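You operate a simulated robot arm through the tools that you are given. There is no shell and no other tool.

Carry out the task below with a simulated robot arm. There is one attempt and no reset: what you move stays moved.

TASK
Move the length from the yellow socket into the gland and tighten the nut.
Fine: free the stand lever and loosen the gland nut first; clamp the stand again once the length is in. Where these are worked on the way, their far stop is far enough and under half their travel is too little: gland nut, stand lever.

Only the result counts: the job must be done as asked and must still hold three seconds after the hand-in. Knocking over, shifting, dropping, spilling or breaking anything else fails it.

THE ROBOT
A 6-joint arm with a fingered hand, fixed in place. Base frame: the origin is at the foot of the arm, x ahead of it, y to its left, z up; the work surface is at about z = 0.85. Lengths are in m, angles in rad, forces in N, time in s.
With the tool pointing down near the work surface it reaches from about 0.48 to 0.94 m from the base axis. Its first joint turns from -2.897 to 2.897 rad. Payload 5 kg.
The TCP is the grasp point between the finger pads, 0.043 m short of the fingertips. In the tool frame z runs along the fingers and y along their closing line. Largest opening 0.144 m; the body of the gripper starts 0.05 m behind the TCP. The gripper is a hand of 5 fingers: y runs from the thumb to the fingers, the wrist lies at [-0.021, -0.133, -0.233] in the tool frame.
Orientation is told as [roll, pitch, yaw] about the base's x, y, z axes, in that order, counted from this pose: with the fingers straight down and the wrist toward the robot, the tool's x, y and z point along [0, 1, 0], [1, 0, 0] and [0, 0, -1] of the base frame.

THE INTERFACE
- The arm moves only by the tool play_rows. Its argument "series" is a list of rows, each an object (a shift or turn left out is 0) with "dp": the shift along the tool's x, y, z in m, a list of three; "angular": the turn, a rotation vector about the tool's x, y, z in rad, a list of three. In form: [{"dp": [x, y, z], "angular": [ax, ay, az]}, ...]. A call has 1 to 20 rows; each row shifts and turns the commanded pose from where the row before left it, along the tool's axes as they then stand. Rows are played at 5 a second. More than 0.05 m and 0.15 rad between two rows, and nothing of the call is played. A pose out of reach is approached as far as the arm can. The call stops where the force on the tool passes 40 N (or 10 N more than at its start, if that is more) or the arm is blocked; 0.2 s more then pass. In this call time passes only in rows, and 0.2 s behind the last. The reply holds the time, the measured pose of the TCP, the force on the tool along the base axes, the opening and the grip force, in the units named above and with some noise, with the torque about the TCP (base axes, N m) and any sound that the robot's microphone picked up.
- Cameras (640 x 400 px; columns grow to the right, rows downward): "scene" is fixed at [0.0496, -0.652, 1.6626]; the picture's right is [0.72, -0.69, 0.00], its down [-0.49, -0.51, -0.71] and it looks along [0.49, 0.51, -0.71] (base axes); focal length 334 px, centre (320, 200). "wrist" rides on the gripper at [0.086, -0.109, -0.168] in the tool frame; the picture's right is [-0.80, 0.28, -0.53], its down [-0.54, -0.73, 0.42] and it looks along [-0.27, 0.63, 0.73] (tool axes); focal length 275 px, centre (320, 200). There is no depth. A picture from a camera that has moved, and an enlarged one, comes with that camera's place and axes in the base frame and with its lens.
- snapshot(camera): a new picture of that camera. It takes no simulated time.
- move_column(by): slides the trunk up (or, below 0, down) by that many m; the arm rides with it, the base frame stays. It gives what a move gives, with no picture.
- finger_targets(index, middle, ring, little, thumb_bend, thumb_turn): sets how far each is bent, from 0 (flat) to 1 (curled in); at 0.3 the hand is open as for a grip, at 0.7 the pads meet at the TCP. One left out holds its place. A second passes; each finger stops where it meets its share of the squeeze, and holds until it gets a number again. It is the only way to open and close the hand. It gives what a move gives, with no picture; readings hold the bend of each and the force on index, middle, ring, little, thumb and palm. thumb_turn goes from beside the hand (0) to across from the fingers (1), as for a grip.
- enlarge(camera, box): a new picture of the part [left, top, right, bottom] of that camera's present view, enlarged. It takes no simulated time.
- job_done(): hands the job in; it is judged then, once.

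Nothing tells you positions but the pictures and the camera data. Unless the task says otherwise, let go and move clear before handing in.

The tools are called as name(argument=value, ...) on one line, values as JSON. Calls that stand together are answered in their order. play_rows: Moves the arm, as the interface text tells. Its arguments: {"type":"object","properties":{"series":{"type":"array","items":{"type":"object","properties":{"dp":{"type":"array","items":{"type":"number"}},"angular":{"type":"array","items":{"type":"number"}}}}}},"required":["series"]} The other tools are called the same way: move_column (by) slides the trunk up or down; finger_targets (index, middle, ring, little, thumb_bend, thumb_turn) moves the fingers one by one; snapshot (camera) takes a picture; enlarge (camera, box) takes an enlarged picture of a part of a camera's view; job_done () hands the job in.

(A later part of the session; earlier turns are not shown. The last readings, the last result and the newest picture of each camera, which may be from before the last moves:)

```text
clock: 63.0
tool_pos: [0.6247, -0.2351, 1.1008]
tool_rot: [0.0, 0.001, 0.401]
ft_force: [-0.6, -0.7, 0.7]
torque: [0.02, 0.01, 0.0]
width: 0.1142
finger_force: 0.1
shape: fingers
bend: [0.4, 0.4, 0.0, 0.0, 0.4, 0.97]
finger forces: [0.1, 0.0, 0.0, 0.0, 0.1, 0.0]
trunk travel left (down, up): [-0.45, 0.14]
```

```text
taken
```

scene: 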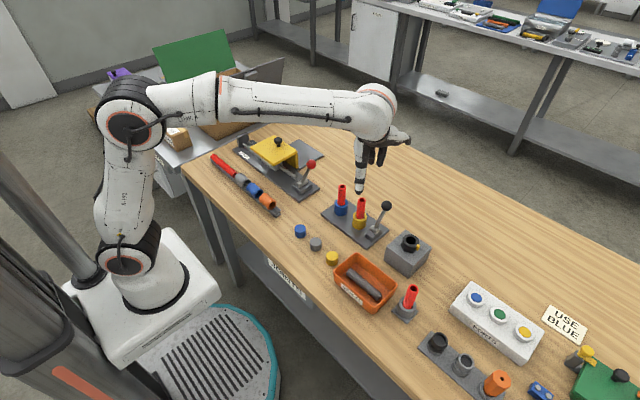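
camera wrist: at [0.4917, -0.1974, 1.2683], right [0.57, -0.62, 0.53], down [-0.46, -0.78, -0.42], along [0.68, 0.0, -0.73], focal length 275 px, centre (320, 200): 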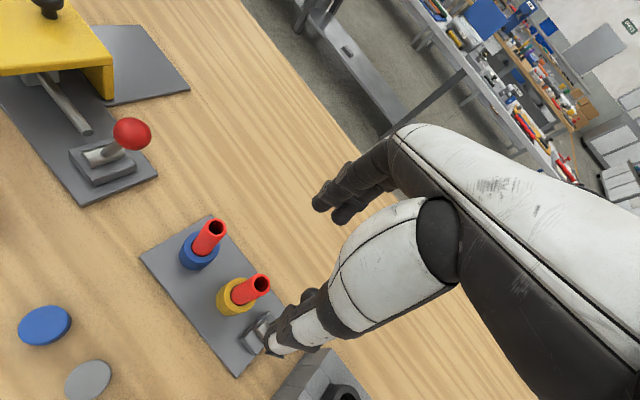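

enlarge(camera="wrist", box=[180, 210, 330, 360])

enlarge(camera="scene", box=[325, 165, 405, 245])

```text
2.67 times, centred on (255, 285) of wrist
camera zoom: at [0.4917, -0.1974, 1.2683], right [0.57, -0.62, 0.53], down [-0.46, -0.78, -0.42], along [0.68, 0.0, -0.73], focal length 734 px, centre (493, -27)
```

zoom: 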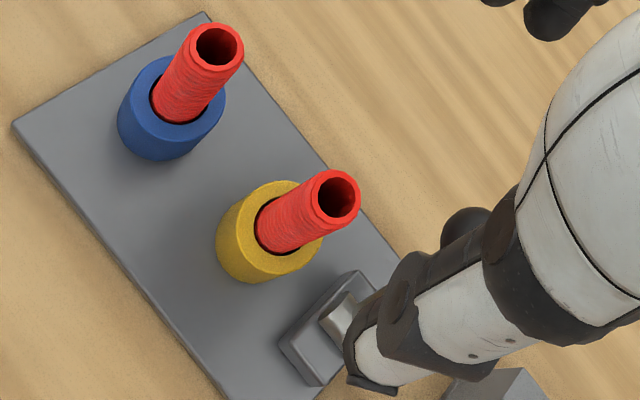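

```text
5.00 times, centred on (365, 205) of scene
camera zoom: at [0.0496, -0.652, 1.6626], right [0.72, -0.69, 0.0], down [-0.49, -0.51, -0.71], along [0.49, 0.51, -0.71], focal length 1671 px, centre (95, 175)
```

zoom: 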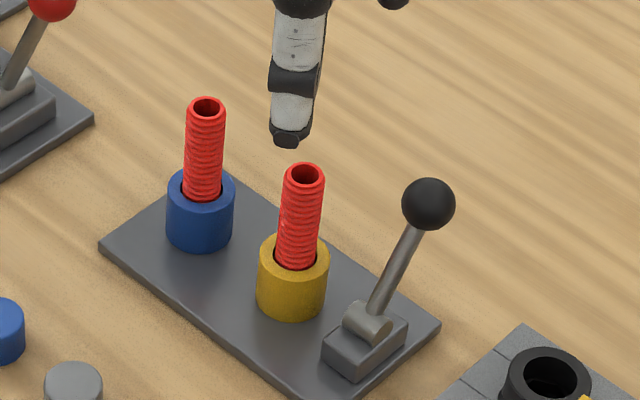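

Refined: length axis (0.6245, -0.231), top z≈0.961, socket top z≈0.888; lever ball ≈(0.68, -0.285, 0.93). I descend around the length to TCP z≈0.945.

play_rows(series=[{"dp": [0.0017, 0.0006, 0.01]}, {"dp": [0.002, 0.001, 0.02]}, {"dp": [0, 0, 0.025]}, {"dp": [0, 0, 0.025]}, {"dp": [0, 0, 0.025]}, {"dp": [0, 0, 0.022]}, {"dp": [0, 0, 0.013]}])

snapshot(camera="wrist")

enlarge(camera="scene", box=[325, 165, 405, 245])

```text
clock: 64.6
tool_pos: [0.6261, -0.2288, 0.9594]
tool_rot: [-0.002, 0.003, 0.4]
ft_force: [-0.1, -0.8, -0.2]
torque: [-0.01, 0.01, 0.03]
width: 0.114
finger_force: 0.1
shape: fingers
bend: [0.4, 0.4, 0.0, 0.0, 0.4, 0.97]
finger forces: [0.0, 0.0, 0.0, 0.0, 0.1, 0.0]
trunk travel left (down, up): [-0.45, 0.14]
```

```text
taken
camera wrist: at [0.4926, -0.1928, 1.1274], right [0.57, -0.62, 0.53], down [-0.46, -0.78, -0.42], along [0.68, 0.0, -0.73], focal length 275 px, centre (320, 200)
```

wrist: 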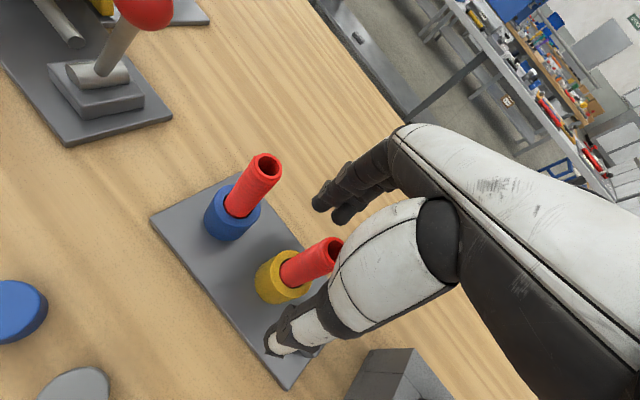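

```text
5.00 times, centred on (365, 205) of scene
camera zoom: at [0.0496, -0.652, 1.6626], right [0.72, -0.69, 0.0], down [-0.49, -0.51, -0.71], along [0.49, 0.51, -0.71], focal length 1671 px, centre (95, 175)
```

zoom: 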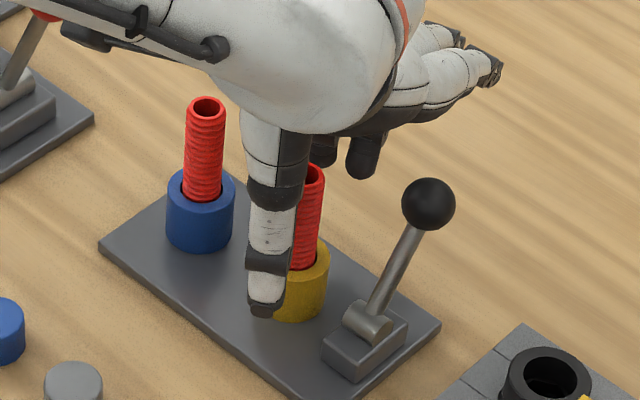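

Alignment looks right — the length's top sits at the grasp point. I lower the last 14 mm and close gently.

play_rows(series=[{"dp": [-0.0007, -0.0015, 0.006]}, {"dp": [0, -0.0005, 0.006]}, {"dp": [0, 0, 0.003]}])

finger_targets(index=0.55, middle=0.55, thumb_bend=0.55)

enlarge(camera="wrist", box=[220, 170, 400, 370])

enlarge(camera="scene", box=[325, 165, 405, 245])

```text
clock: 65.4
tool_pos: [0.6245, -0.232, 0.946]
tool_rot: [0.001, 0.004, 0.401]
ft_force: [-0.1, -0.1, -0.2]
torque: [-0.02, -0.03, 0.02]
width: 0.114
finger_force: 0.1
shape: fingers
bend: [0.4, 0.4, 0.0, 0.0, 0.4, 0.97]
finger forces: [0.1, 0.1, 0.1, 0.1, 0.0, 0.0]
trunk travel left (down, up): [-0.45, 0.14]
```

```text
clock: 66.4
tool_pos: [0.6251, -0.2318, 0.9454]
tool_rot: [0.0, 0.001, 0.399]
ft_force: [-0.1, -0.3, -0.2]
torque: [0.0, -0.03, -0.01]
width: 0.0611
finger_force: 0.1
shape: fingers
bend: [0.55, 0.55, 0.0, 0.0, 0.55, 0.97]
finger forces: [0.0, 0.0, 0.0, 0.1, 0.0, 0.0]
trunk travel left (down, up): [-0.45, 0.14]
```

```text
2.00 times, centred on (310, 270) of wrist
camera zoom: at [0.4914, -0.1952, 1.1144], right [0.57, -0.62, 0.53], down [-0.46, -0.78, -0.42], along [0.68, 0.0, -0.73], focal length 551 px, centre (340, 60)
```

zoom: 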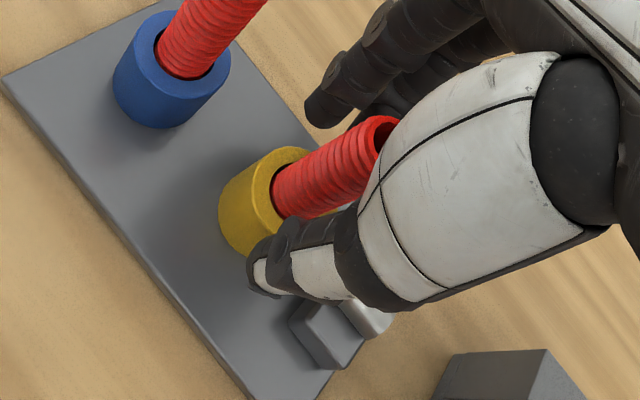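

```text
5.00 times, centred on (365, 205) of scene
camera zoom: at [0.0496, -0.652, 1.6626], right [0.72, -0.69, 0.0], down [-0.49, -0.51, -0.71], along [0.49, 0.51, -0.71], focal length 1671 px, centre (95, 175)
```

zoom: 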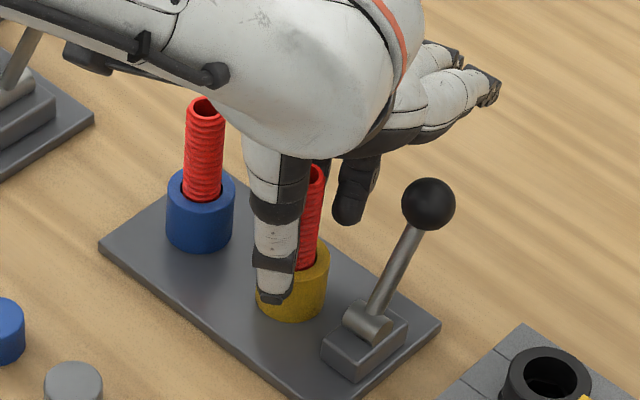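

No contact yet and the tips are just above the socket rim. I close onto the length.

finger_targets(index=0.7, middle=0.7, thumb_bend=0.7)

enlarge(camera="wrist", box=[220, 170, 400, 370])

enlarge(camera="scene", box=[345, 185, 385, 235])

```text
clock: 67.4
tool_pos: [0.6232, -0.2323, 0.9453]
tool_rot: [-0.001, 0.003, 0.399]
ft_force: [-0.8, -0.2, 0.4]
torque: [-0.05, 0.07, 0.0]
width: 0.025
finger_force: 5.4
shape: fingers
bend: [0.66, 0.7, 0.0, 0.0, 0.66, 0.97]
finger forces: [4.8, 0.1, 0.0, 0.0, 6.5, 0.1]
trunk travel left (down, up): [-0.45, 0.14]
```

```text
2.00 times, centred on (310, 270) of wrist
camera zoom: at [0.4913, -0.1953, 1.1144], right [0.57, -0.62, 0.53], down [-0.46, -0.78, -0.42], along [0.68, 0.0, -0.73], focal length 551 px, centre (340, 60)
```

zoom: 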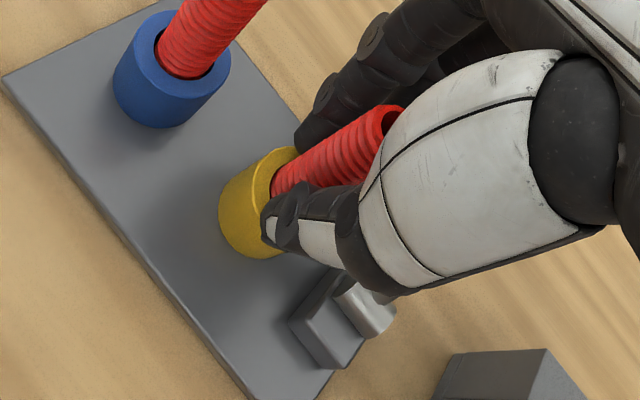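

```text
8.00 times, centred on (365, 210) of scene
camera zoom: at [0.0496, -0.652, 1.6626], right [0.72, -0.69, 0.0], down [-0.49, -0.51, -0.71], along [0.49, 0.51, -0.71], focal length 2673 px, centre (-40, 120)
```

zoom: 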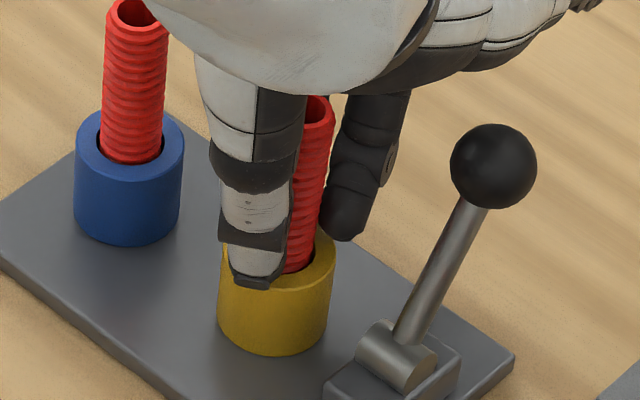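

Index and thumb touch evenly; middle barely. I squeeze further so middle also bears on it.

finger_targets(index=0.85, middle=0.85, thumb_bend=0.85)

enlarge(camera="wrist", box=[220, 170, 400, 370])

enlarge(camera="scene", box=[345, 185, 385, 235])

```text
clock: 68.4
tool_pos: [0.6244, -0.2329, 0.9455]
tool_rot: [0.001, 0.002, 0.4]
ft_force: [-9.7, -8.7, -7.4]
torque: [-0.22, 0.28, 0.02]
width: 0.0233
finger_force: 16.3
shape: fingers
bend: [0.71, 0.85, 0.0, 0.0, 0.67, 0.96]
finger forces: [8.5, 4.2, 0.0, 0.1, 20.4, 0.0]
trunk travel left (down, up): [-0.45, 0.14]
```

```text
2.00 times, centred on (310, 270) of wrist
camera zoom: at [0.4908, -0.1965, 1.1137], right [0.57, -0.62, 0.53], down [-0.46, -0.78, -0.42], along [0.68, 0.0, -0.73], focal length 551 px, centre (340, 60)
```

zoom: 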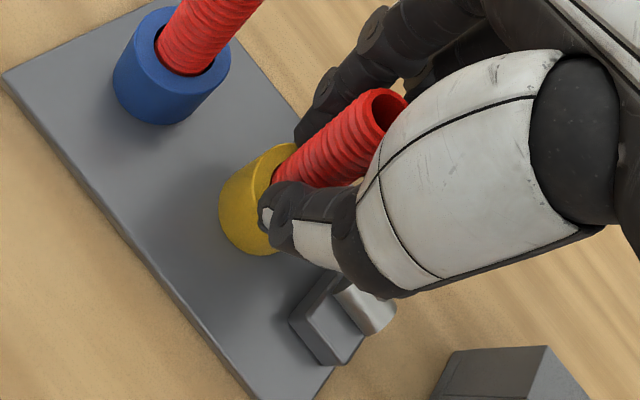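

```text
8.00 times, centred on (365, 210) of scene
camera zoom: at [0.0496, -0.652, 1.6626], right [0.72, -0.69, 0.0], down [-0.49, -0.51, -0.71], along [0.49, 0.51, -0.71], focal length 2673 px, centre (-40, 120)
```

zoom: 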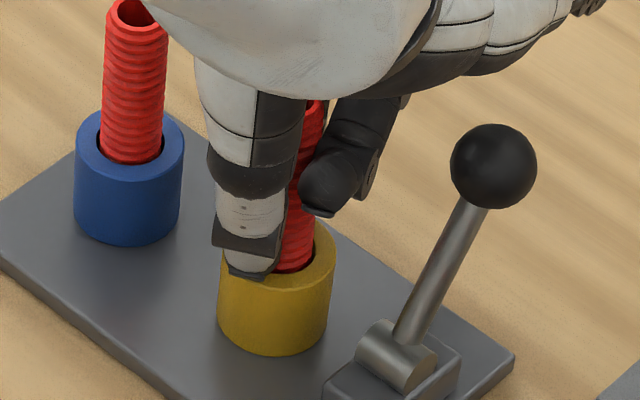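

The middle finger slips past the side, so the length isn't centred between index and middle. I open slightly, shift about 5 mm toward the index side, and re-close.

finger_targets(index=0.58, middle=0.58, thumb_bend=0.58)

play_rows(series=[{"dp": [0.002, 0, 0]}, {"dp": [0.003, 0, 0]}])

finger_targets(index=0.7, middle=0.7, thumb_bend=0.7)

enlarge(camera="wrist", box=[220, 170, 400, 370])

enlarge(camera="scene", box=[345, 185, 385, 235])

```text
clock: 69.4
tool_pos: [0.6244, -0.2327, 0.9474]
tool_rot: [0.0, 0.002, 0.399]
ft_force: [-0.1, 0.6, 0.0]
torque: [0.0, 0.02, -0.02]
width: 0.0529
finger_force: 0.0
shape: fingers
bend: [0.57, 0.57, 0.0, 0.0, 0.57, 0.97]
finger forces: [0.1, 0.1, 0.1, 0.1, 0.0, 0.0]
trunk travel left (down, up): [-0.45, 0.14]
```

```text
clock: 70.0
tool_pos: [0.6227, -0.227, 0.9461]
tool_rot: [-0.002, 0.003, 0.398]
ft_force: [0.0, 0.5, 0.2]
torque: [0.0, -0.01, 0.01]
width: 0.0527
finger_force: 0.1
shape: fingers
bend: [0.57, 0.57, 0.0, 0.0, 0.57, 0.97]
finger forces: [0.1, 0.0, 0.1, 0.0, 0.1, 0.0]
trunk travel left (down, up): [-0.45, 0.14]
```

```text
clock: 71.0
tool_pos: [0.6234, -0.2271, 0.9453]
tool_rot: [0.0, 0.003, 0.399]
ft_force: [-0.5, 0.2, -0.5]
torque: [-0.02, 0.02, 0.01]
width: 0.0193
finger_force: 5.3
shape: fingers
bend: [0.68, 0.68, 0.0, 0.0, 0.66, 0.97]
finger forces: [2.5, 2.5, 0.0, 0.0, 5.1, 0.0]
trunk travel left (down, up): [-0.45, 0.14]
```

```text
2.00 times, centred on (310, 270) of wrist
camera zoom: at [0.4893, -0.1901, 1.1142], right [0.57, -0.62, 0.53], down [-0.46, -0.78, -0.42], along [0.68, 0.0, -0.73], focal length 551 px, centre (340, 60)
```

zoom: 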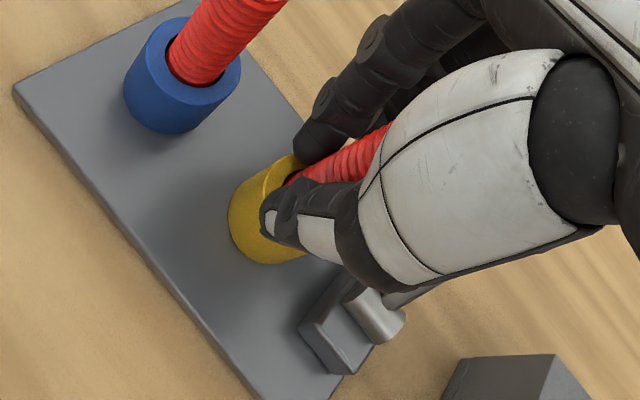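

```text
8.00 times, centred on (365, 210) of scene
camera zoom: at [0.0496, -0.652, 1.6626], right [0.72, -0.69, 0.0], down [-0.49, -0.51, -0.71], along [0.49, 0.51, -0.71], focal length 2673 px, centre (-40, 120)
```

zoom: 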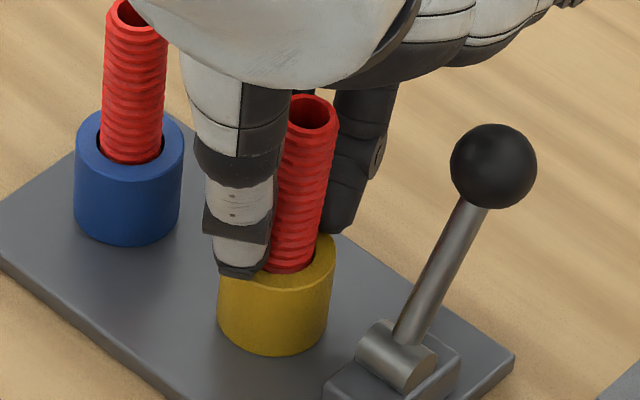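

Now index and middle share the load evenly (2.5 N each, thumb 5.1 N). I squeeze firmer.

finger_targets(index=0.85, middle=0.85, thumb_bend=0.85)

enlarge(camera="scene", box=[345, 185, 385, 235])

```text
clock: 72.0
tool_pos: [0.6239, -0.2275, 0.9458]
tool_rot: [-0.003, 0.003, 0.401]
ft_force: [6.8, -3.6, -2.2]
torque: [-0.34, -0.58, 0.02]
width: 0.0028
finger_force: 26.1
shape: fingers
bend: [0.72, 0.72, 0.0, 0.0, 0.79, 0.93]
finger forces: [10.2, 22.3, 0.0, 0.0, 19.8, 0.0]
trunk travel left (down, up): [-0.45, 0.14]
```

```text
8.00 times, centred on (365, 210) of scene
camera zoom: at [0.0496, -0.652, 1.6626], right [0.72, -0.69, 0.0], down [-0.49, -0.51, -0.71], along [0.49, 0.51, -0.71], focal length 2673 px, centre (-40, 120)
```

zoom: 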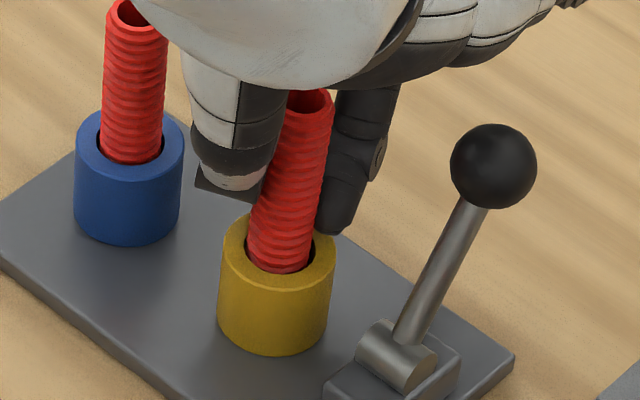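

The thumb slipped past the side of the length under the harder squeeze. I release at once and check that the length is still upright and unharmed.

finger_targets(index=0.55, middle=0.55, thumb_bend=0.5)

enlarge(camera="scene", box=[345, 185, 385, 235])

enlarge(camera="wrist", box=[220, 170, 400, 370])

```text
clock: 73.0
tool_pos: [0.6225, -0.226, 0.9469]
tool_rot: [0.0, 0.002, 0.4]
ft_force: [-0.8, 0.0, -0.4]
torque: [-0.01, -0.01, -0.05]
width: 0.069
finger_force: 0.1
shape: fingers
bend: [0.55, 0.55, 0.0, 0.0, 0.5, 0.97]
finger forces: [0.0, 0.0, 0.0, 0.0, 0.0, 0.0]
trunk travel left (down, up): [-0.45, 0.14]
```

```text
8.00 times, centred on (365, 210) of scene
camera zoom: at [0.0496, -0.652, 1.6626], right [0.72, -0.69, 0.0], down [-0.49, -0.51, -0.71], along [0.49, 0.51, -0.71], focal length 2673 px, centre (-40, 120)
```

zoom: 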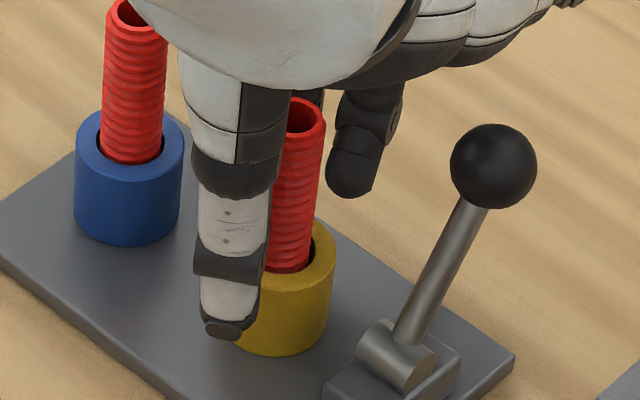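

```text
2.00 times, centred on (310, 270) of wrist
camera zoom: at [0.4893, -0.19, 1.1142], right [0.57, -0.62, 0.53], down [-0.46, -0.78, -0.42], along [0.68, 0.0, -0.73], focal length 551 px, centre (340, 60)
```

zoom: 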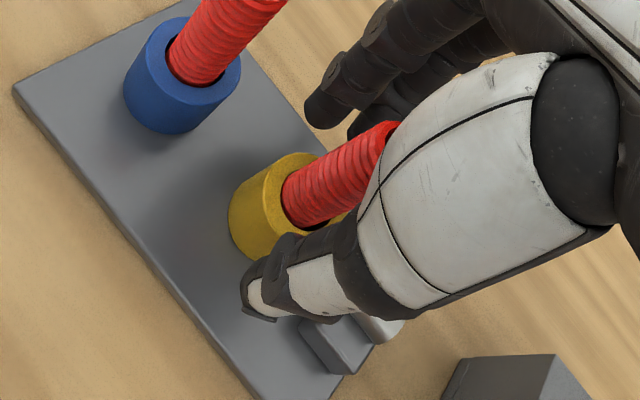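

The length is upright again. From the wrist view the thumb sits at tool x≈+1.5 mm while the index/middle gap is at about -3.5 mm, so I turn the thumb slightly further across, shift 2 mm, and re-grip with a moderate squeeze.

finger_targets(thumb_turn=1.0)

enlarge(camera="wrist", box=[220, 170, 400, 370])

```text
clock: 74.0
tool_pos: [0.6226, -0.2264, 0.9453]
tool_rot: [-0.001, 0.002, 0.398]
ft_force: [0.0, -0.5, 0.2]
torque: [0.02, 0.04, 0.03]
width: 0.0685
finger_force: 0.1
shape: fingers
bend: [0.55, 0.55, 0.0, 0.0, 0.5, 1.0]
finger forces: [0.0, 0.0, 0.0, 0.0, 0.0, 0.1]
trunk travel left (down, up): [-0.45, 0.14]
```

```text
2.00 times, centred on (310, 270) of wrist
camera zoom: at [0.4893, -0.1901, 1.1142], right [0.57, -0.62, 0.53], down [-0.46, -0.78, -0.42], along [0.68, 0.0, -0.73], focal length 551 px, centre (340, 60)
```

zoom: 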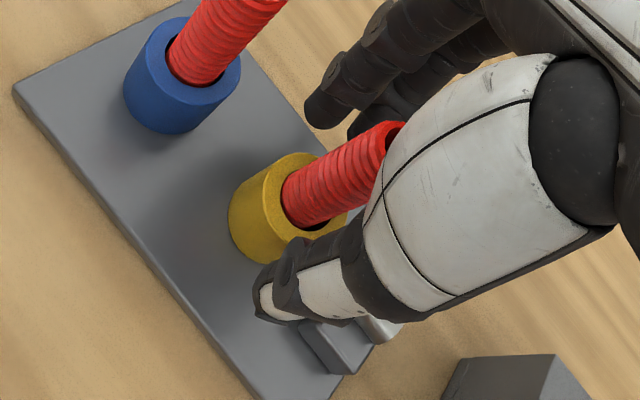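

The thumb now lines up with the index/middle gap. I shift 1 mm and close again in stages.

play_rows(series=[{"dp": [-0.001, 0, 0]}])

finger_targets(index=0.7, middle=0.7, thumb_bend=0.7)

finger_targets(index=0.76, middle=0.76, thumb_bend=0.76)

enlarge(camera="scene", box=[345, 185, 385, 235])

enlarge(camera="wrist", box=[220, 170, 400, 370])

```text
clock: 74.4
tool_pos: [0.6225, -0.2276, 0.945]
tool_rot: [0.001, 0.002, 0.399]
ft_force: [-0.5, -0.3, 0.5]
torque: [0.04, -0.01, 0.0]
width: 0.0685
finger_force: 0.0
shape: fingers
bend: [0.55, 0.55, 0.0, 0.0, 0.5, 1.0]
finger forces: [0.0, 0.0, 0.1, 0.0, 0.0, 0.0]
trunk travel left (down, up): [-0.45, 0.14]
```

```text
clock: 75.4
tool_pos: [0.6235, -0.2285, 0.9445]
tool_rot: [-0.001, 0.002, 0.399]
ft_force: [1.6, -1.2, 3.0]
torque: [-0.03, -0.09, 0.01]
width: 0.0242
finger_force: 8.5
shape: fingers
bend: [0.67, 0.67, 0.0, 0.0, 0.65, 1.0]
finger forces: [4.3, 4.8, 0.1, 0.0, 7.6, 0.0]
trunk travel left (down, up): [-0.45, 0.14]
```

```text
clock: 76.4
tool_pos: [0.6227, -0.2274, 0.9439]
tool_rot: [-0.003, 0.002, 0.399]
ft_force: [-1.7, -1.3, 2.3]
torque: [-0.12, 0.0, 0.03]
width: 0.0228
finger_force: 18.8
shape: fingers
bend: [0.65, 0.67, 0.0, 0.0, 0.66, 1.0]
finger forces: [8.3, 8.8, 0.0, 0.0, 19.8, 0.1]
trunk travel left (down, up): [-0.45, 0.14]
```

```text
8.00 times, centred on (365, 210) of scene
camera zoom: at [0.0496, -0.652, 1.6626], right [0.72, -0.69, 0.0], down [-0.49, -0.51, -0.71], along [0.49, 0.51, -0.71], focal length 2673 px, centre (-40, 120)
```

zoom: 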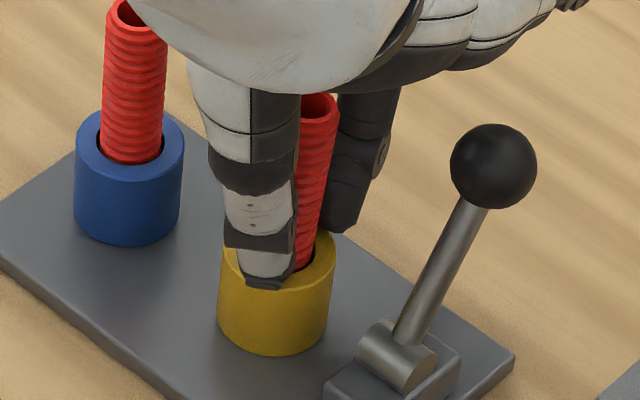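

```text
2.00 times, centred on (310, 270) of wrist
camera zoom: at [0.4889, -0.1912, 1.1136], right [0.57, -0.62, 0.53], down [-0.46, -0.78, -0.42], along [0.68, 0.0, -0.73], focal length 551 px, centre (340, 60)
```

zoom: 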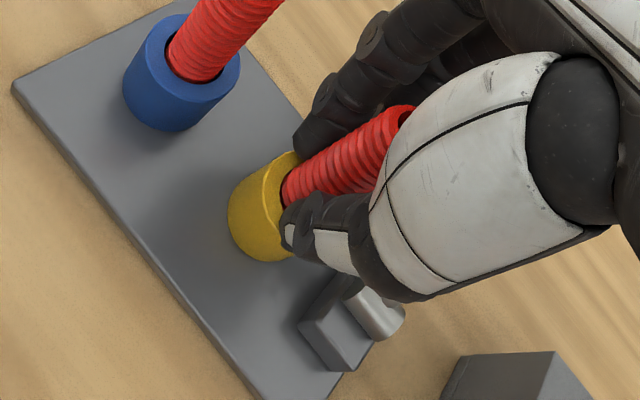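

A solid balanced grip (8.3/8.8/19.8 N). I lift slowly straight up.

play_rows(series=[{"dp": [0, 0, -0.004]}, {"dp": [0, 0, -0.008]}, {"dp": [0, 0, -0.01]}, {"dp": [0, 0, -0.012]}, {"dp": [0, 0, -0.012]}, {"dp": [0, 0, -0.012]}])

enlarge(camera="scene", box=[325, 165, 405, 245])

```text
clock: 77.8
tool_pos: [0.6218, -0.2287, 1.0034]
tool_rot: [-0.001, 0.002, 0.399]
ft_force: [-0.3, -0.3, -0.1]
torque: [-0.01, 0.02, 0.0]
width: 0.0228
finger_force: 17.3
shape: fingers
bend: [0.65, 0.68, 0.0, 0.0, 0.67, 1.0]
finger forces: [10.1, 6.6, 0.0, 0.0, 17.2, 0.0]
trunk travel left (down, up): [-0.45, 0.14]
```

```text
5.00 times, centred on (365, 205) of scene
camera zoom: at [0.0496, -0.652, 1.6626], right [0.72, -0.69, 0.0], down [-0.49, -0.51, -0.71], along [0.49, 0.51, -0.71], focal length 1671 px, centre (95, 175)
```

zoom: 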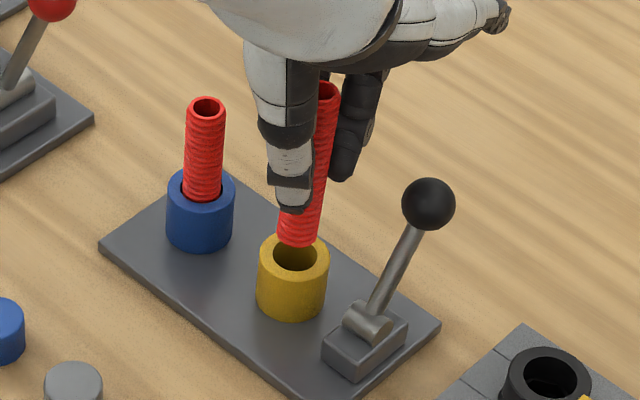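

The length is out of the socket, leaning slightly. I look closely from both cameras to measure its lean.

enlarge(camera="wrist", box=[220, 170, 400, 370])

enlarge(camera="scene", box=[345, 175, 385, 225])

```text
2.00 times, centred on (310, 270) of wrist
camera zoom: at [0.4894, -0.1917, 1.1709], right [0.57, -0.62, 0.53], down [-0.46, -0.78, -0.42], along [0.68, 0.0, -0.73], focal length 551 px, centre (340, 60)
```

zoom: 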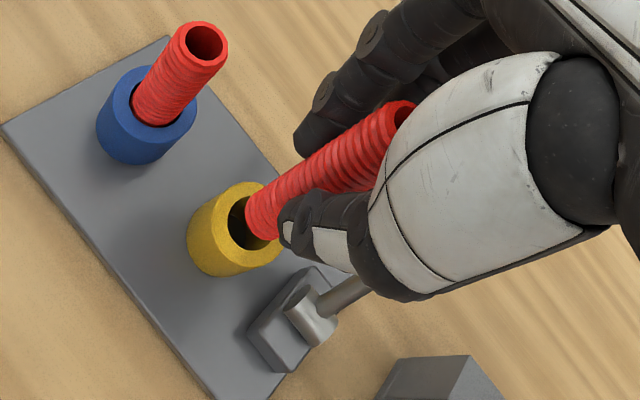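

```text
8.00 times, centred on (365, 200) of scene
camera zoom: at [0.0496, -0.652, 1.6626], right [0.72, -0.69, 0.0], down [-0.49, -0.51, -0.71], along [0.49, 0.51, -0.71], focal length 2673 px, centre (-40, 200)
```

zoom: 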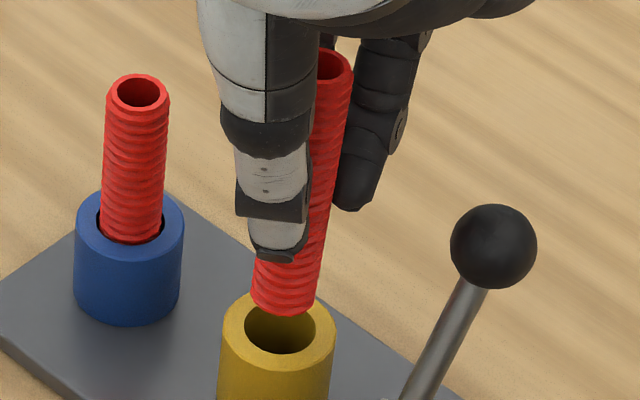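

Triangulating the ends: bottom ≈(0.630, -0.230, 0.899), top ≈(0.645, -0.225, 1.012) – about 113 mm long, leaning ~8° toward the fingers. I'll rise, turn back to yaw ≈0, and tilt the hand about tool x by -0.14 rad to make it vertical.

play_rows(series=[{"dp": [0, 0, -0.008]}, {"dp": [0, 0, -0.016]}, {"dp": [0, 0, -0.02]}, {"dp": [0, 0, -0.02]}, {"dp": [0, 0, -0.014]}, {"dp": [0, 0, -0.007]}, {"angular": [0, 0, 0.03]}, {"angular": [0, 0, 0.06]}, {"angular": [0, 0, 0.07]}, {"angular": [0, 0, 0.07]}, {"angular": [0, 0, 0.07]}, {"angular": [0, 0, 0.06]}, {"angular": [0, 0, 0.04]}, {"angular": [-0.03, 0, 0]}, {"angular": [-0.04, 0, 0]}, {"angular": [-0.04, 0, 0]}, {"angular": [-0.03, 0, 0]}])

enlarge(camera="wrist", box=[220, 170, 400, 370])

enlarge(camera="scene", box=[335, 130, 415, 230])

```text
clock: 81.4
tool_pos: [0.6216, -0.2276, 1.0901]
tool_rot: [0.0, -0.14, 0.0]
ft_force: [-0.1, -0.4, 0.0]
torque: [-0.02, 0.03, 0.02]
width: 0.023
finger_force: 16.9
shape: fingers
bend: [0.64, 0.68, 0.0, 0.0, 0.67, 1.0]
finger forces: [10.4, 6.8, 0.1, 0.1, 17.1, 0.1]
trunk travel left (down, up): [-0.45, 0.14]
```

```text
2.00 times, centred on (310, 270) of wrist
camera zoom: at [0.4912, -0.1411, 1.2404], right [0.21, -0.8, 0.57], down [-0.66, -0.54, -0.52], along [0.72, -0.27, -0.64], focal length 551 px, centre (340, 60)
```

zoom: 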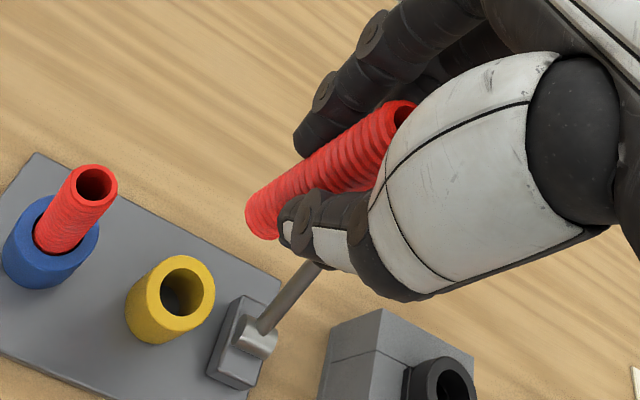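

```text
4.00 times, centred on (375, 180) of scene
camera zoom: at [0.0496, -0.652, 1.6626], right [0.72, -0.69, 0.0], down [-0.49, -0.51, -0.71], along [0.49, 0.51, -0.71], focal length 1337 px, centre (100, 280)
```

zoom: 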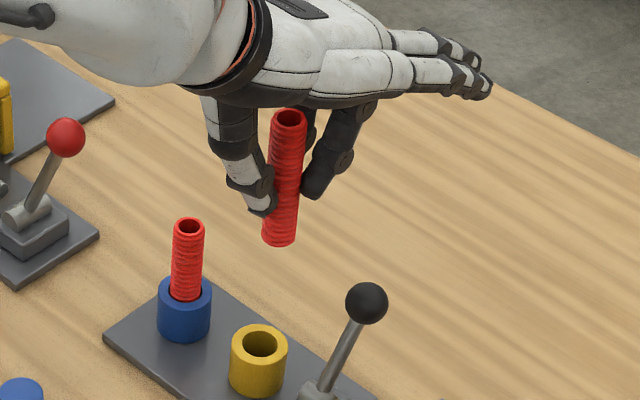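

Now the length is vertical within about 2°; its bottom is at (0.637, -0.229, 0.992), i.e. offset (+0.016, -0.002, -0.099) from the TCP. I carry it at this height to put the bottom over the gland hole.

play_rows(series=[{"dp": [-0.0074, -0.0006, -0.0001]}, {"dp": [-0.0148, -0.0012, -0.0002]}, {"dp": [-0.0222, -0.0018, -0.0003]}, {"dp": [-0.0241, -0.002, -0.0003]}, {"dp": [-0.0241, -0.002, -0.0003]}, {"dp": [-0.0241, -0.002, -0.0003]}, {"dp": [-0.0241, -0.002, -0.0003]}, {"dp": [-0.0222, -0.0018, -0.0003]}, {"dp": [-0.0148, -0.0012, -0.0002]}, {"dp": [-0.0074, -0.0006, -0.0001]}])

enlarge(camera="wrist", box=[200, 170, 400, 370])

enlarge(camera="scene", box=[370, 165, 450, 265])

```text
clock: 83.6
tool_pos: [0.6056, -0.4132, 1.0886]
tool_rot: [-0.003, -0.14, -0.002]
ft_force: [0.1, 0.7, -0.6]
torque: [-0.01, 0.0, 0.02]
width: 0.0229
finger_force: 17.2
shape: fingers
bend: [0.64, 0.68, 0.0, 0.0, 0.67, 1.0]
finger forces: [10.6, 7.0, 0.2, 0.0, 16.9, 0.0]
trunk travel left (down, up): [-0.45, 0.14]
```

```text
2.00 times, centred on (300, 270) of wrist
camera zoom: at [0.4759, -0.3276, 1.2404], right [0.21, -0.8, 0.57], down [-0.66, -0.54, -0.52], along [0.72, -0.27, -0.64], focal length 551 px, centre (360, 60)
```

zoom: 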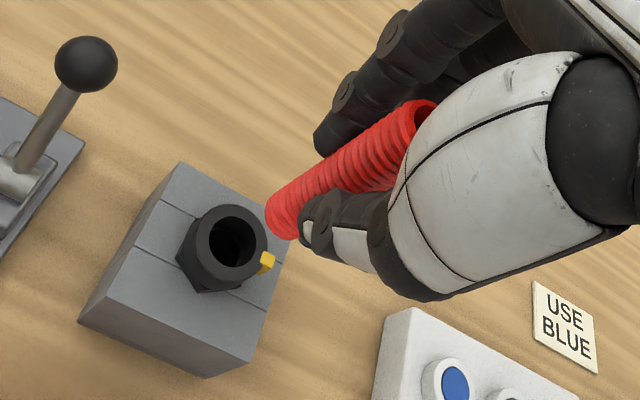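

```text
4.00 times, centred on (410, 215) of scene
camera zoom: at [0.0496, -0.652, 1.6626], right [0.72, -0.69, 0.0], down [-0.49, -0.51, -0.71], along [0.49, 0.51, -0.71], focal length 1337 px, centre (-40, 140)
```

zoom: 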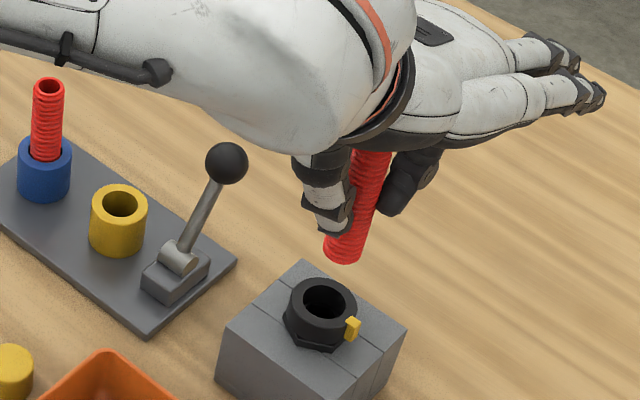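

Bottom of the length (0.6226, -0.4163, 0.992) is within 2 mm of the hole centre (0.622, -0.4144, top 0.938). I nudge +2 mm in y and lower until the end is just above the nut.

play_rows(series=[{"dp": [0.001, -0.0011, 0.008]}, {"dp": [0.001, -0.002, 0.014]}, {"dp": [0, -0.002, 0.014]}, {"dp": [0, -0.0015, 0.0105]}])

enlarge(camera="wrist", box=[220, 190, 340, 310])

enlarge(camera="scene", box=[390, 205, 440, 265])

```text
clock: 84.6
tool_pos: [0.6076, -0.4116, 1.041]
tool_rot: [-0.002, -0.137, -0.001]
ft_force: [-0.2, 0.3, 0.0]
torque: [0.01, 0.01, 0.02]
width: 0.0228
finger_force: 17.2
shape: fingers
bend: [0.64, 0.68, 0.0, 0.0, 0.67, 1.0]
finger forces: [10.7, 7.0, 0.1, 0.1, 16.9, 0.0]
trunk travel left (down, up): [-0.45, 0.14]
```

```text
3.33 times, centred on (280, 250) of wrist
camera zoom: at [0.4769, -0.3258, 1.1926], right [0.21, -0.8, 0.57], down [-0.66, -0.54, -0.52], along [0.72, -0.27, -0.64], focal length 918 px, centre (453, 33)
```

zoom: 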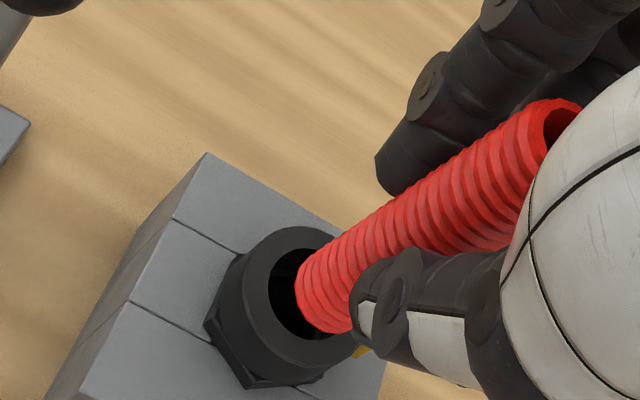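

```text
6.67 times, centred on (415, 235) of scene
camera zoom: at [0.0496, -0.652, 1.6626], right [0.72, -0.69, 0.0], down [-0.49, -0.51, -0.71], along [0.49, 0.51, -0.71], focal length 2228 px, centre (-313, -33)
```

zoom: 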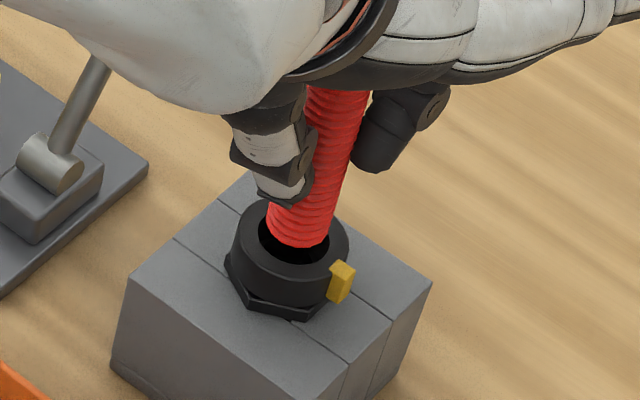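

The end is at the mouth of the nut, about 2 mm off in y. I nudge +1.5 mm and start inserting slowly.

play_rows(series=[{"dp": [0.0015, 0, 0]}, {"dp": [0, -0.0006, 0.004]}, {"dp": [0, -0.0006, 0.004]}, {"dp": [0, -0.0006, 0.004]}, {"dp": [0, -0.0006, 0.004]}])

enlarge(camera="wrist", box=[220, 190, 340, 310])

enlarge(camera="scene", box=[390, 205, 440, 265])

```text
clock: 85.8
tool_pos: [0.6067, -0.409, 1.0278]
tool_rot: [-0.002, -0.142, 0.001]
ft_force: [0.9, -0.8, 6.6]
torque: [0.03, -0.01, 0.06]
width: 0.0224
finger_force: 18.0
shape: fingers
bend: [0.64, 0.68, 0.0, 0.0, 0.68, 1.0]
finger forces: [11.3, 7.8, 0.0, 0.0, 17.7, 0.0]
trunk travel left (down, up): [-0.45, 0.14]
```

```text
3.33 times, centred on (280, 250) of wrist
camera zoom: at [0.4758, -0.3235, 1.1786], right [0.21, -0.8, 0.57], down [-0.66, -0.54, -0.52], along [0.72, -0.27, -0.64], focal length 918 px, centre (453, 33)
```

zoom: 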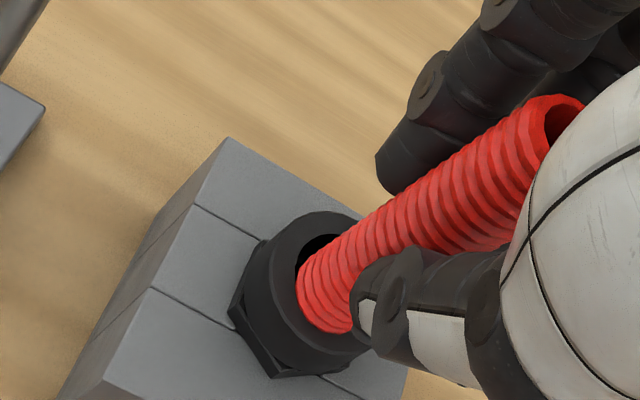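

```text
6.67 times, centred on (415, 235) of scene
camera zoom: at [0.0496, -0.652, 1.6626], right [0.72, -0.69, 0.0], down [-0.49, -0.51, -0.71], along [0.49, 0.51, -0.71], focal length 2228 px, centre (-313, -33)
```

zoom: 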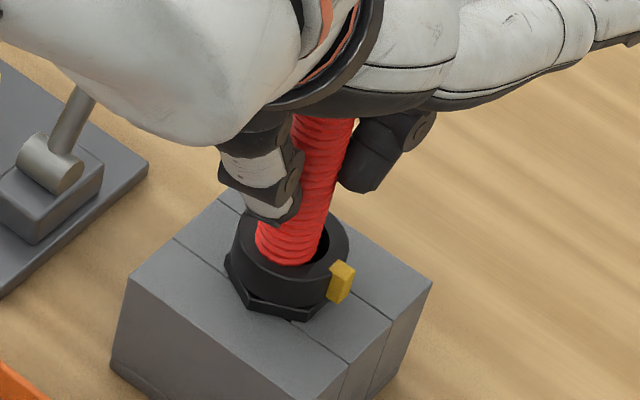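

There is a light 6.6 N contact: the end has entered the ring but sits toward -x against an inner edge (gap visible on the +x side in both views). I lift slightly, shift +3 mm in x, and try again.

play_rows(series=[{"dp": [0, 0.0006, -0.004]}, {"dp": [0, 0.003, 0.0004]}, {"dp": [0, -0.0004, 0.003]}, {"dp": [0, -0.0004, 0.003]}, {"dp": [0, -0.0004, 0.003]}, {"dp": [0, -0.0004, 0.003]}])

enlarge(camera="wrist", box=[220, 190, 340, 310])

enlarge(camera="scene", box=[390, 205, 440, 265])

```text
clock: 87.2
tool_pos: [0.6116, -0.4096, 1.0223]
tool_rot: [-0.005, -0.146, 0.0]
ft_force: [5.0, -5.1, 29.8]
torque: [-0.17, -0.27, -0.04]
width: 0.0225
finger_force: 25.5
shape: fingers
bend: [0.61, 0.66, 0.0, 0.0, 0.72, 1.0]
finger forces: [13.9, 13.0, 0.0, 0.0, 24.0, 0.0]
trunk travel left (down, up): [-0.45, 0.14]
```

```text
3.33 times, centred on (280, 250) of wrist
camera zoom: at [0.4795, -0.3223, 1.1733], right [0.2, -0.79, 0.57], down [-0.66, -0.54, -0.52], along [0.73, -0.27, -0.63], focal length 918 px, centre (453, 33)
```

zoom: 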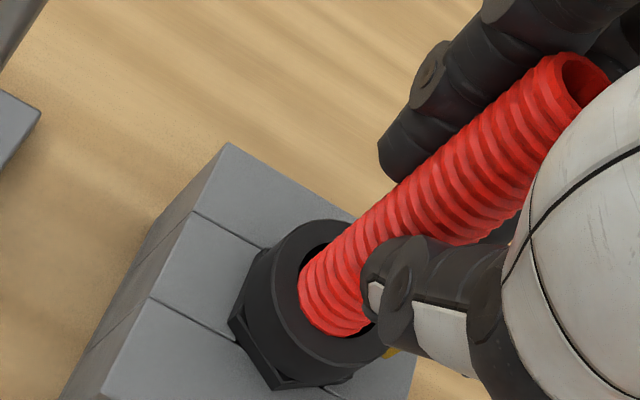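

```text
6.67 times, centred on (415, 235) of scene
camera zoom: at [0.0496, -0.652, 1.6626], right [0.72, -0.69, 0.0], down [-0.49, -0.51, -0.71], along [0.49, 0.51, -0.71], focal length 2228 px, centre (-313, -33)
```

zoom: 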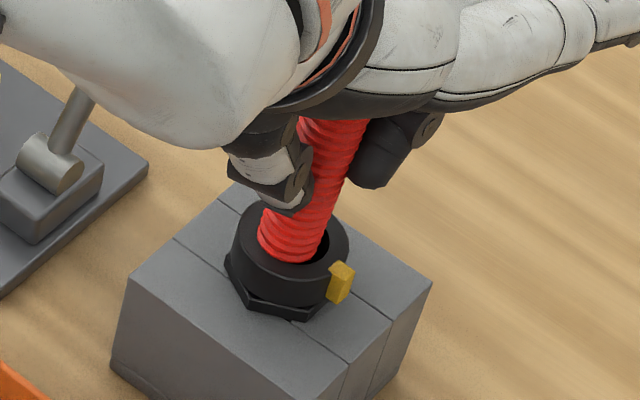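

The force rose to 30 N and the flexible length is bowing, so the end is caught on an inner edge. I lift clear of the edge and measure the alignment more precisely.

play_rows(series=[{"dp": [0, 0.0008, -0.006]}, {"dp": [0, 0.0011, -0.008]}, {"dp": [0, 0.0011, -0.008]}])

enlarge(camera="wrist", box=[250, 220, 330, 300])

enlarge(camera="scene", box=[398, 218, 428, 250])

```text
clock: 88.0
tool_pos: [0.6116, -0.4084, 1.036]
tool_rot: [0.001, -0.136, 0.001]
ft_force: [0.7, 0.3, 0.0]
torque: [0.03, 0.0, 0.0]
width: 0.0229
finger_force: 19.1
shape: fingers
bend: [0.62, 0.67, 0.0, 0.0, 0.7, 1.0]
finger forces: [11.5, 9.0, 0.0, 0.0, 17.2, 0.0]
trunk travel left (down, up): [-0.45, 0.14]
```

```text
5.00 times, centred on (290, 260) of wrist
camera zoom: at [0.4805, -0.3226, 1.188], right [0.21, -0.8, 0.57], down [-0.66, -0.54, -0.52], along [0.72, -0.27, -0.64], focal length 1376 px, centre (470, -100)
```

zoom: 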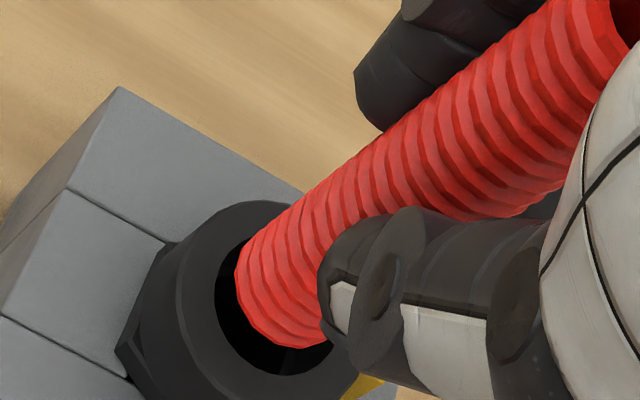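

```text
12.50 times, centred on (413, 234) of scene
camera zoom: at [0.0496, -0.652, 1.6626], right [0.72, -0.69, 0.0], down [-0.49, -0.51, -0.71], along [0.49, 0.51, -0.71], focal length 4177 px, centre (-842, -225)
```

zoom: 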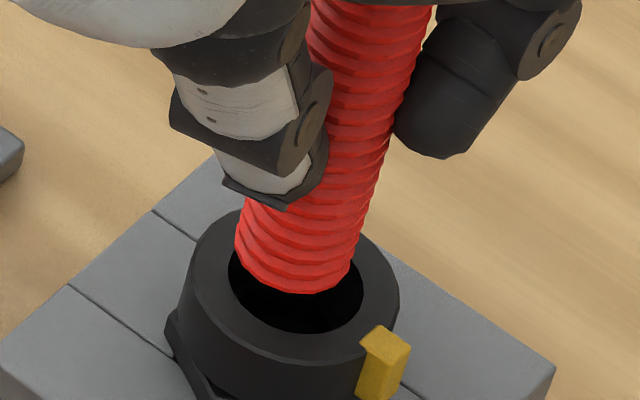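

The end now sits about 2–3 mm toward +y of the hole centre. I shift -2.5 mm in y and lower again gently.

play_rows(series=[{"dp": [-0.0025, 0.0005, 0]}, {"dp": [0, -0.0006, 0.004]}, {"dp": [0, -0.0006, 0.004]}, {"dp": [0, -0.0004, 0.003]}])

enlarge(camera="wrist", box=[250, 220, 330, 300])

enlarge(camera="scene", box=[398, 218, 428, 250])

```text
clock: 89.0
tool_pos: [0.6106, -0.4107, 1.0281]
tool_rot: [-0.002, -0.139, 0.002]
ft_force: [-0.4, -0.9, 0.0]
torque: [0.01, -0.03, 0.02]
width: 0.0227
finger_force: 19.0
shape: fingers
bend: [0.62, 0.67, 0.0, 0.0, 0.7, 1.0]
finger forces: [11.6, 9.1, 0.0, 0.1, 17.4, 0.0]
trunk travel left (down, up): [-0.45, 0.14]
```

```text
5.00 times, centred on (290, 260) of wrist
camera zoom: at [0.4792, -0.3257, 1.1794], right [0.21, -0.8, 0.57], down [-0.66, -0.54, -0.52], along [0.72, -0.27, -0.64], focal length 1376 px, centre (470, -100)
```

zoom: 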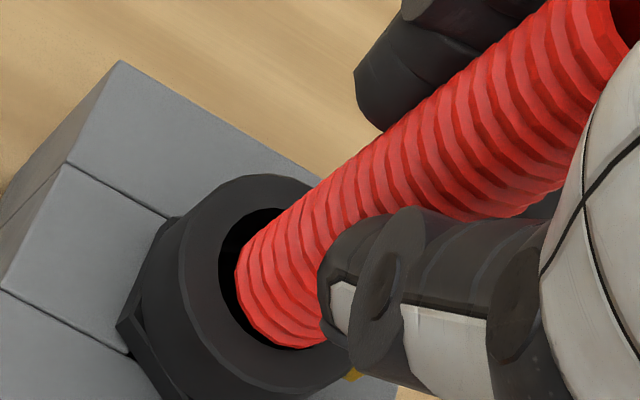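

```text
12.50 times, centred on (413, 234) of scene
camera zoom: at [0.0496, -0.652, 1.6626], right [0.72, -0.69, 0.0], down [-0.49, -0.51, -0.71], along [0.49, 0.51, -0.71], focal length 4177 px, centre (-842, -225)
```

zoom: 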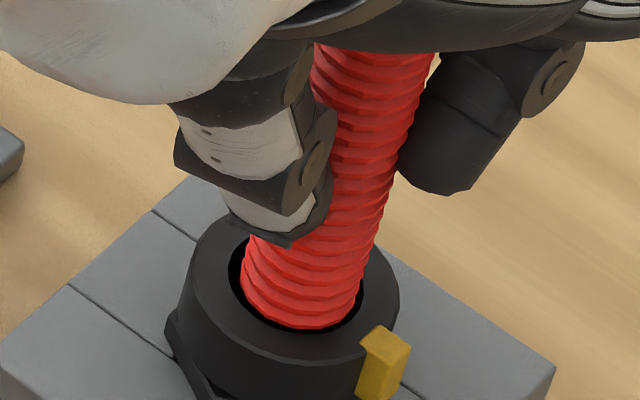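

Well centred now with no force. I continue lowering gently.

play_rows(series=[{"dp": [0, -0.0004, 0.003]}, {"dp": [0, -0.0004, 0.003]}, {"dp": [0, -0.0004, 0.003]}])

enlarge(camera="wrist", box=[250, 220, 330, 300])

enlarge(camera="scene", box=[398, 218, 428, 250])

```text
clock: 89.8
tool_pos: [0.6109, -0.4086, 1.0249]
tool_rot: [-0.004, -0.144, 0.001]
ft_force: [-0.4, 4.2, 20.8]
torque: [0.06, -0.02, 0.0]
width: 0.0225
finger_force: 22.2
shape: fingers
bend: [0.62, 0.67, 0.0, 0.0, 0.7, 1.0]
finger forces: [14.3, 9.4, 0.0, 0.0, 21.9, 0.0]
trunk travel left (down, up): [-0.45, 0.14]
```

```text
5.00 times, centred on (290, 260) of wrist
camera zoom: at [0.4797, -0.3235, 1.1745], right [0.2, -0.79, 0.57], down [-0.66, -0.54, -0.52], along [0.73, -0.27, -0.63], focal length 1376 px, centre (470, -100)
```

zoom: 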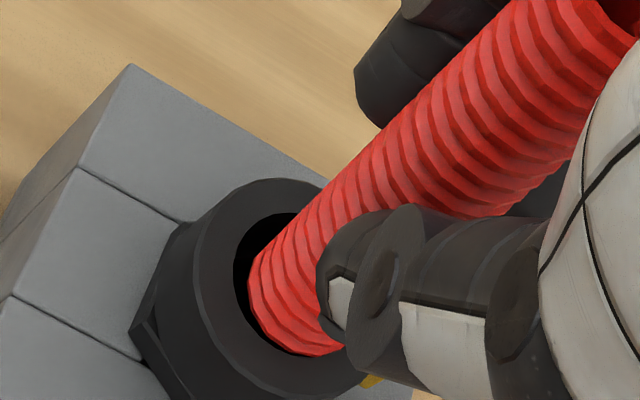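

```text
12.50 times, centred on (413, 234) of scene
camera zoom: at [0.0496, -0.652, 1.6626], right [0.72, -0.69, 0.0], down [-0.49, -0.51, -0.71], along [0.49, 0.51, -0.71], focal length 4177 px, centre (-842, -225)
```

zoom: 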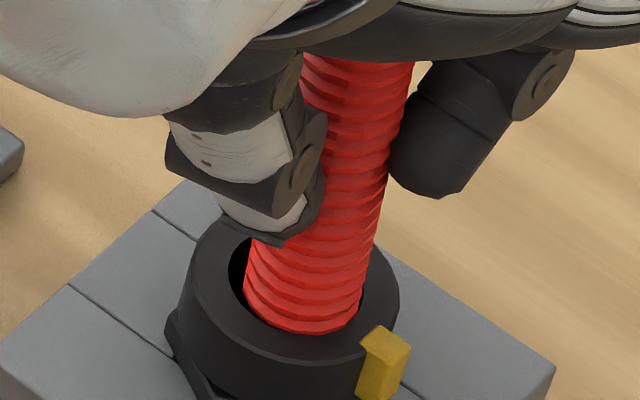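

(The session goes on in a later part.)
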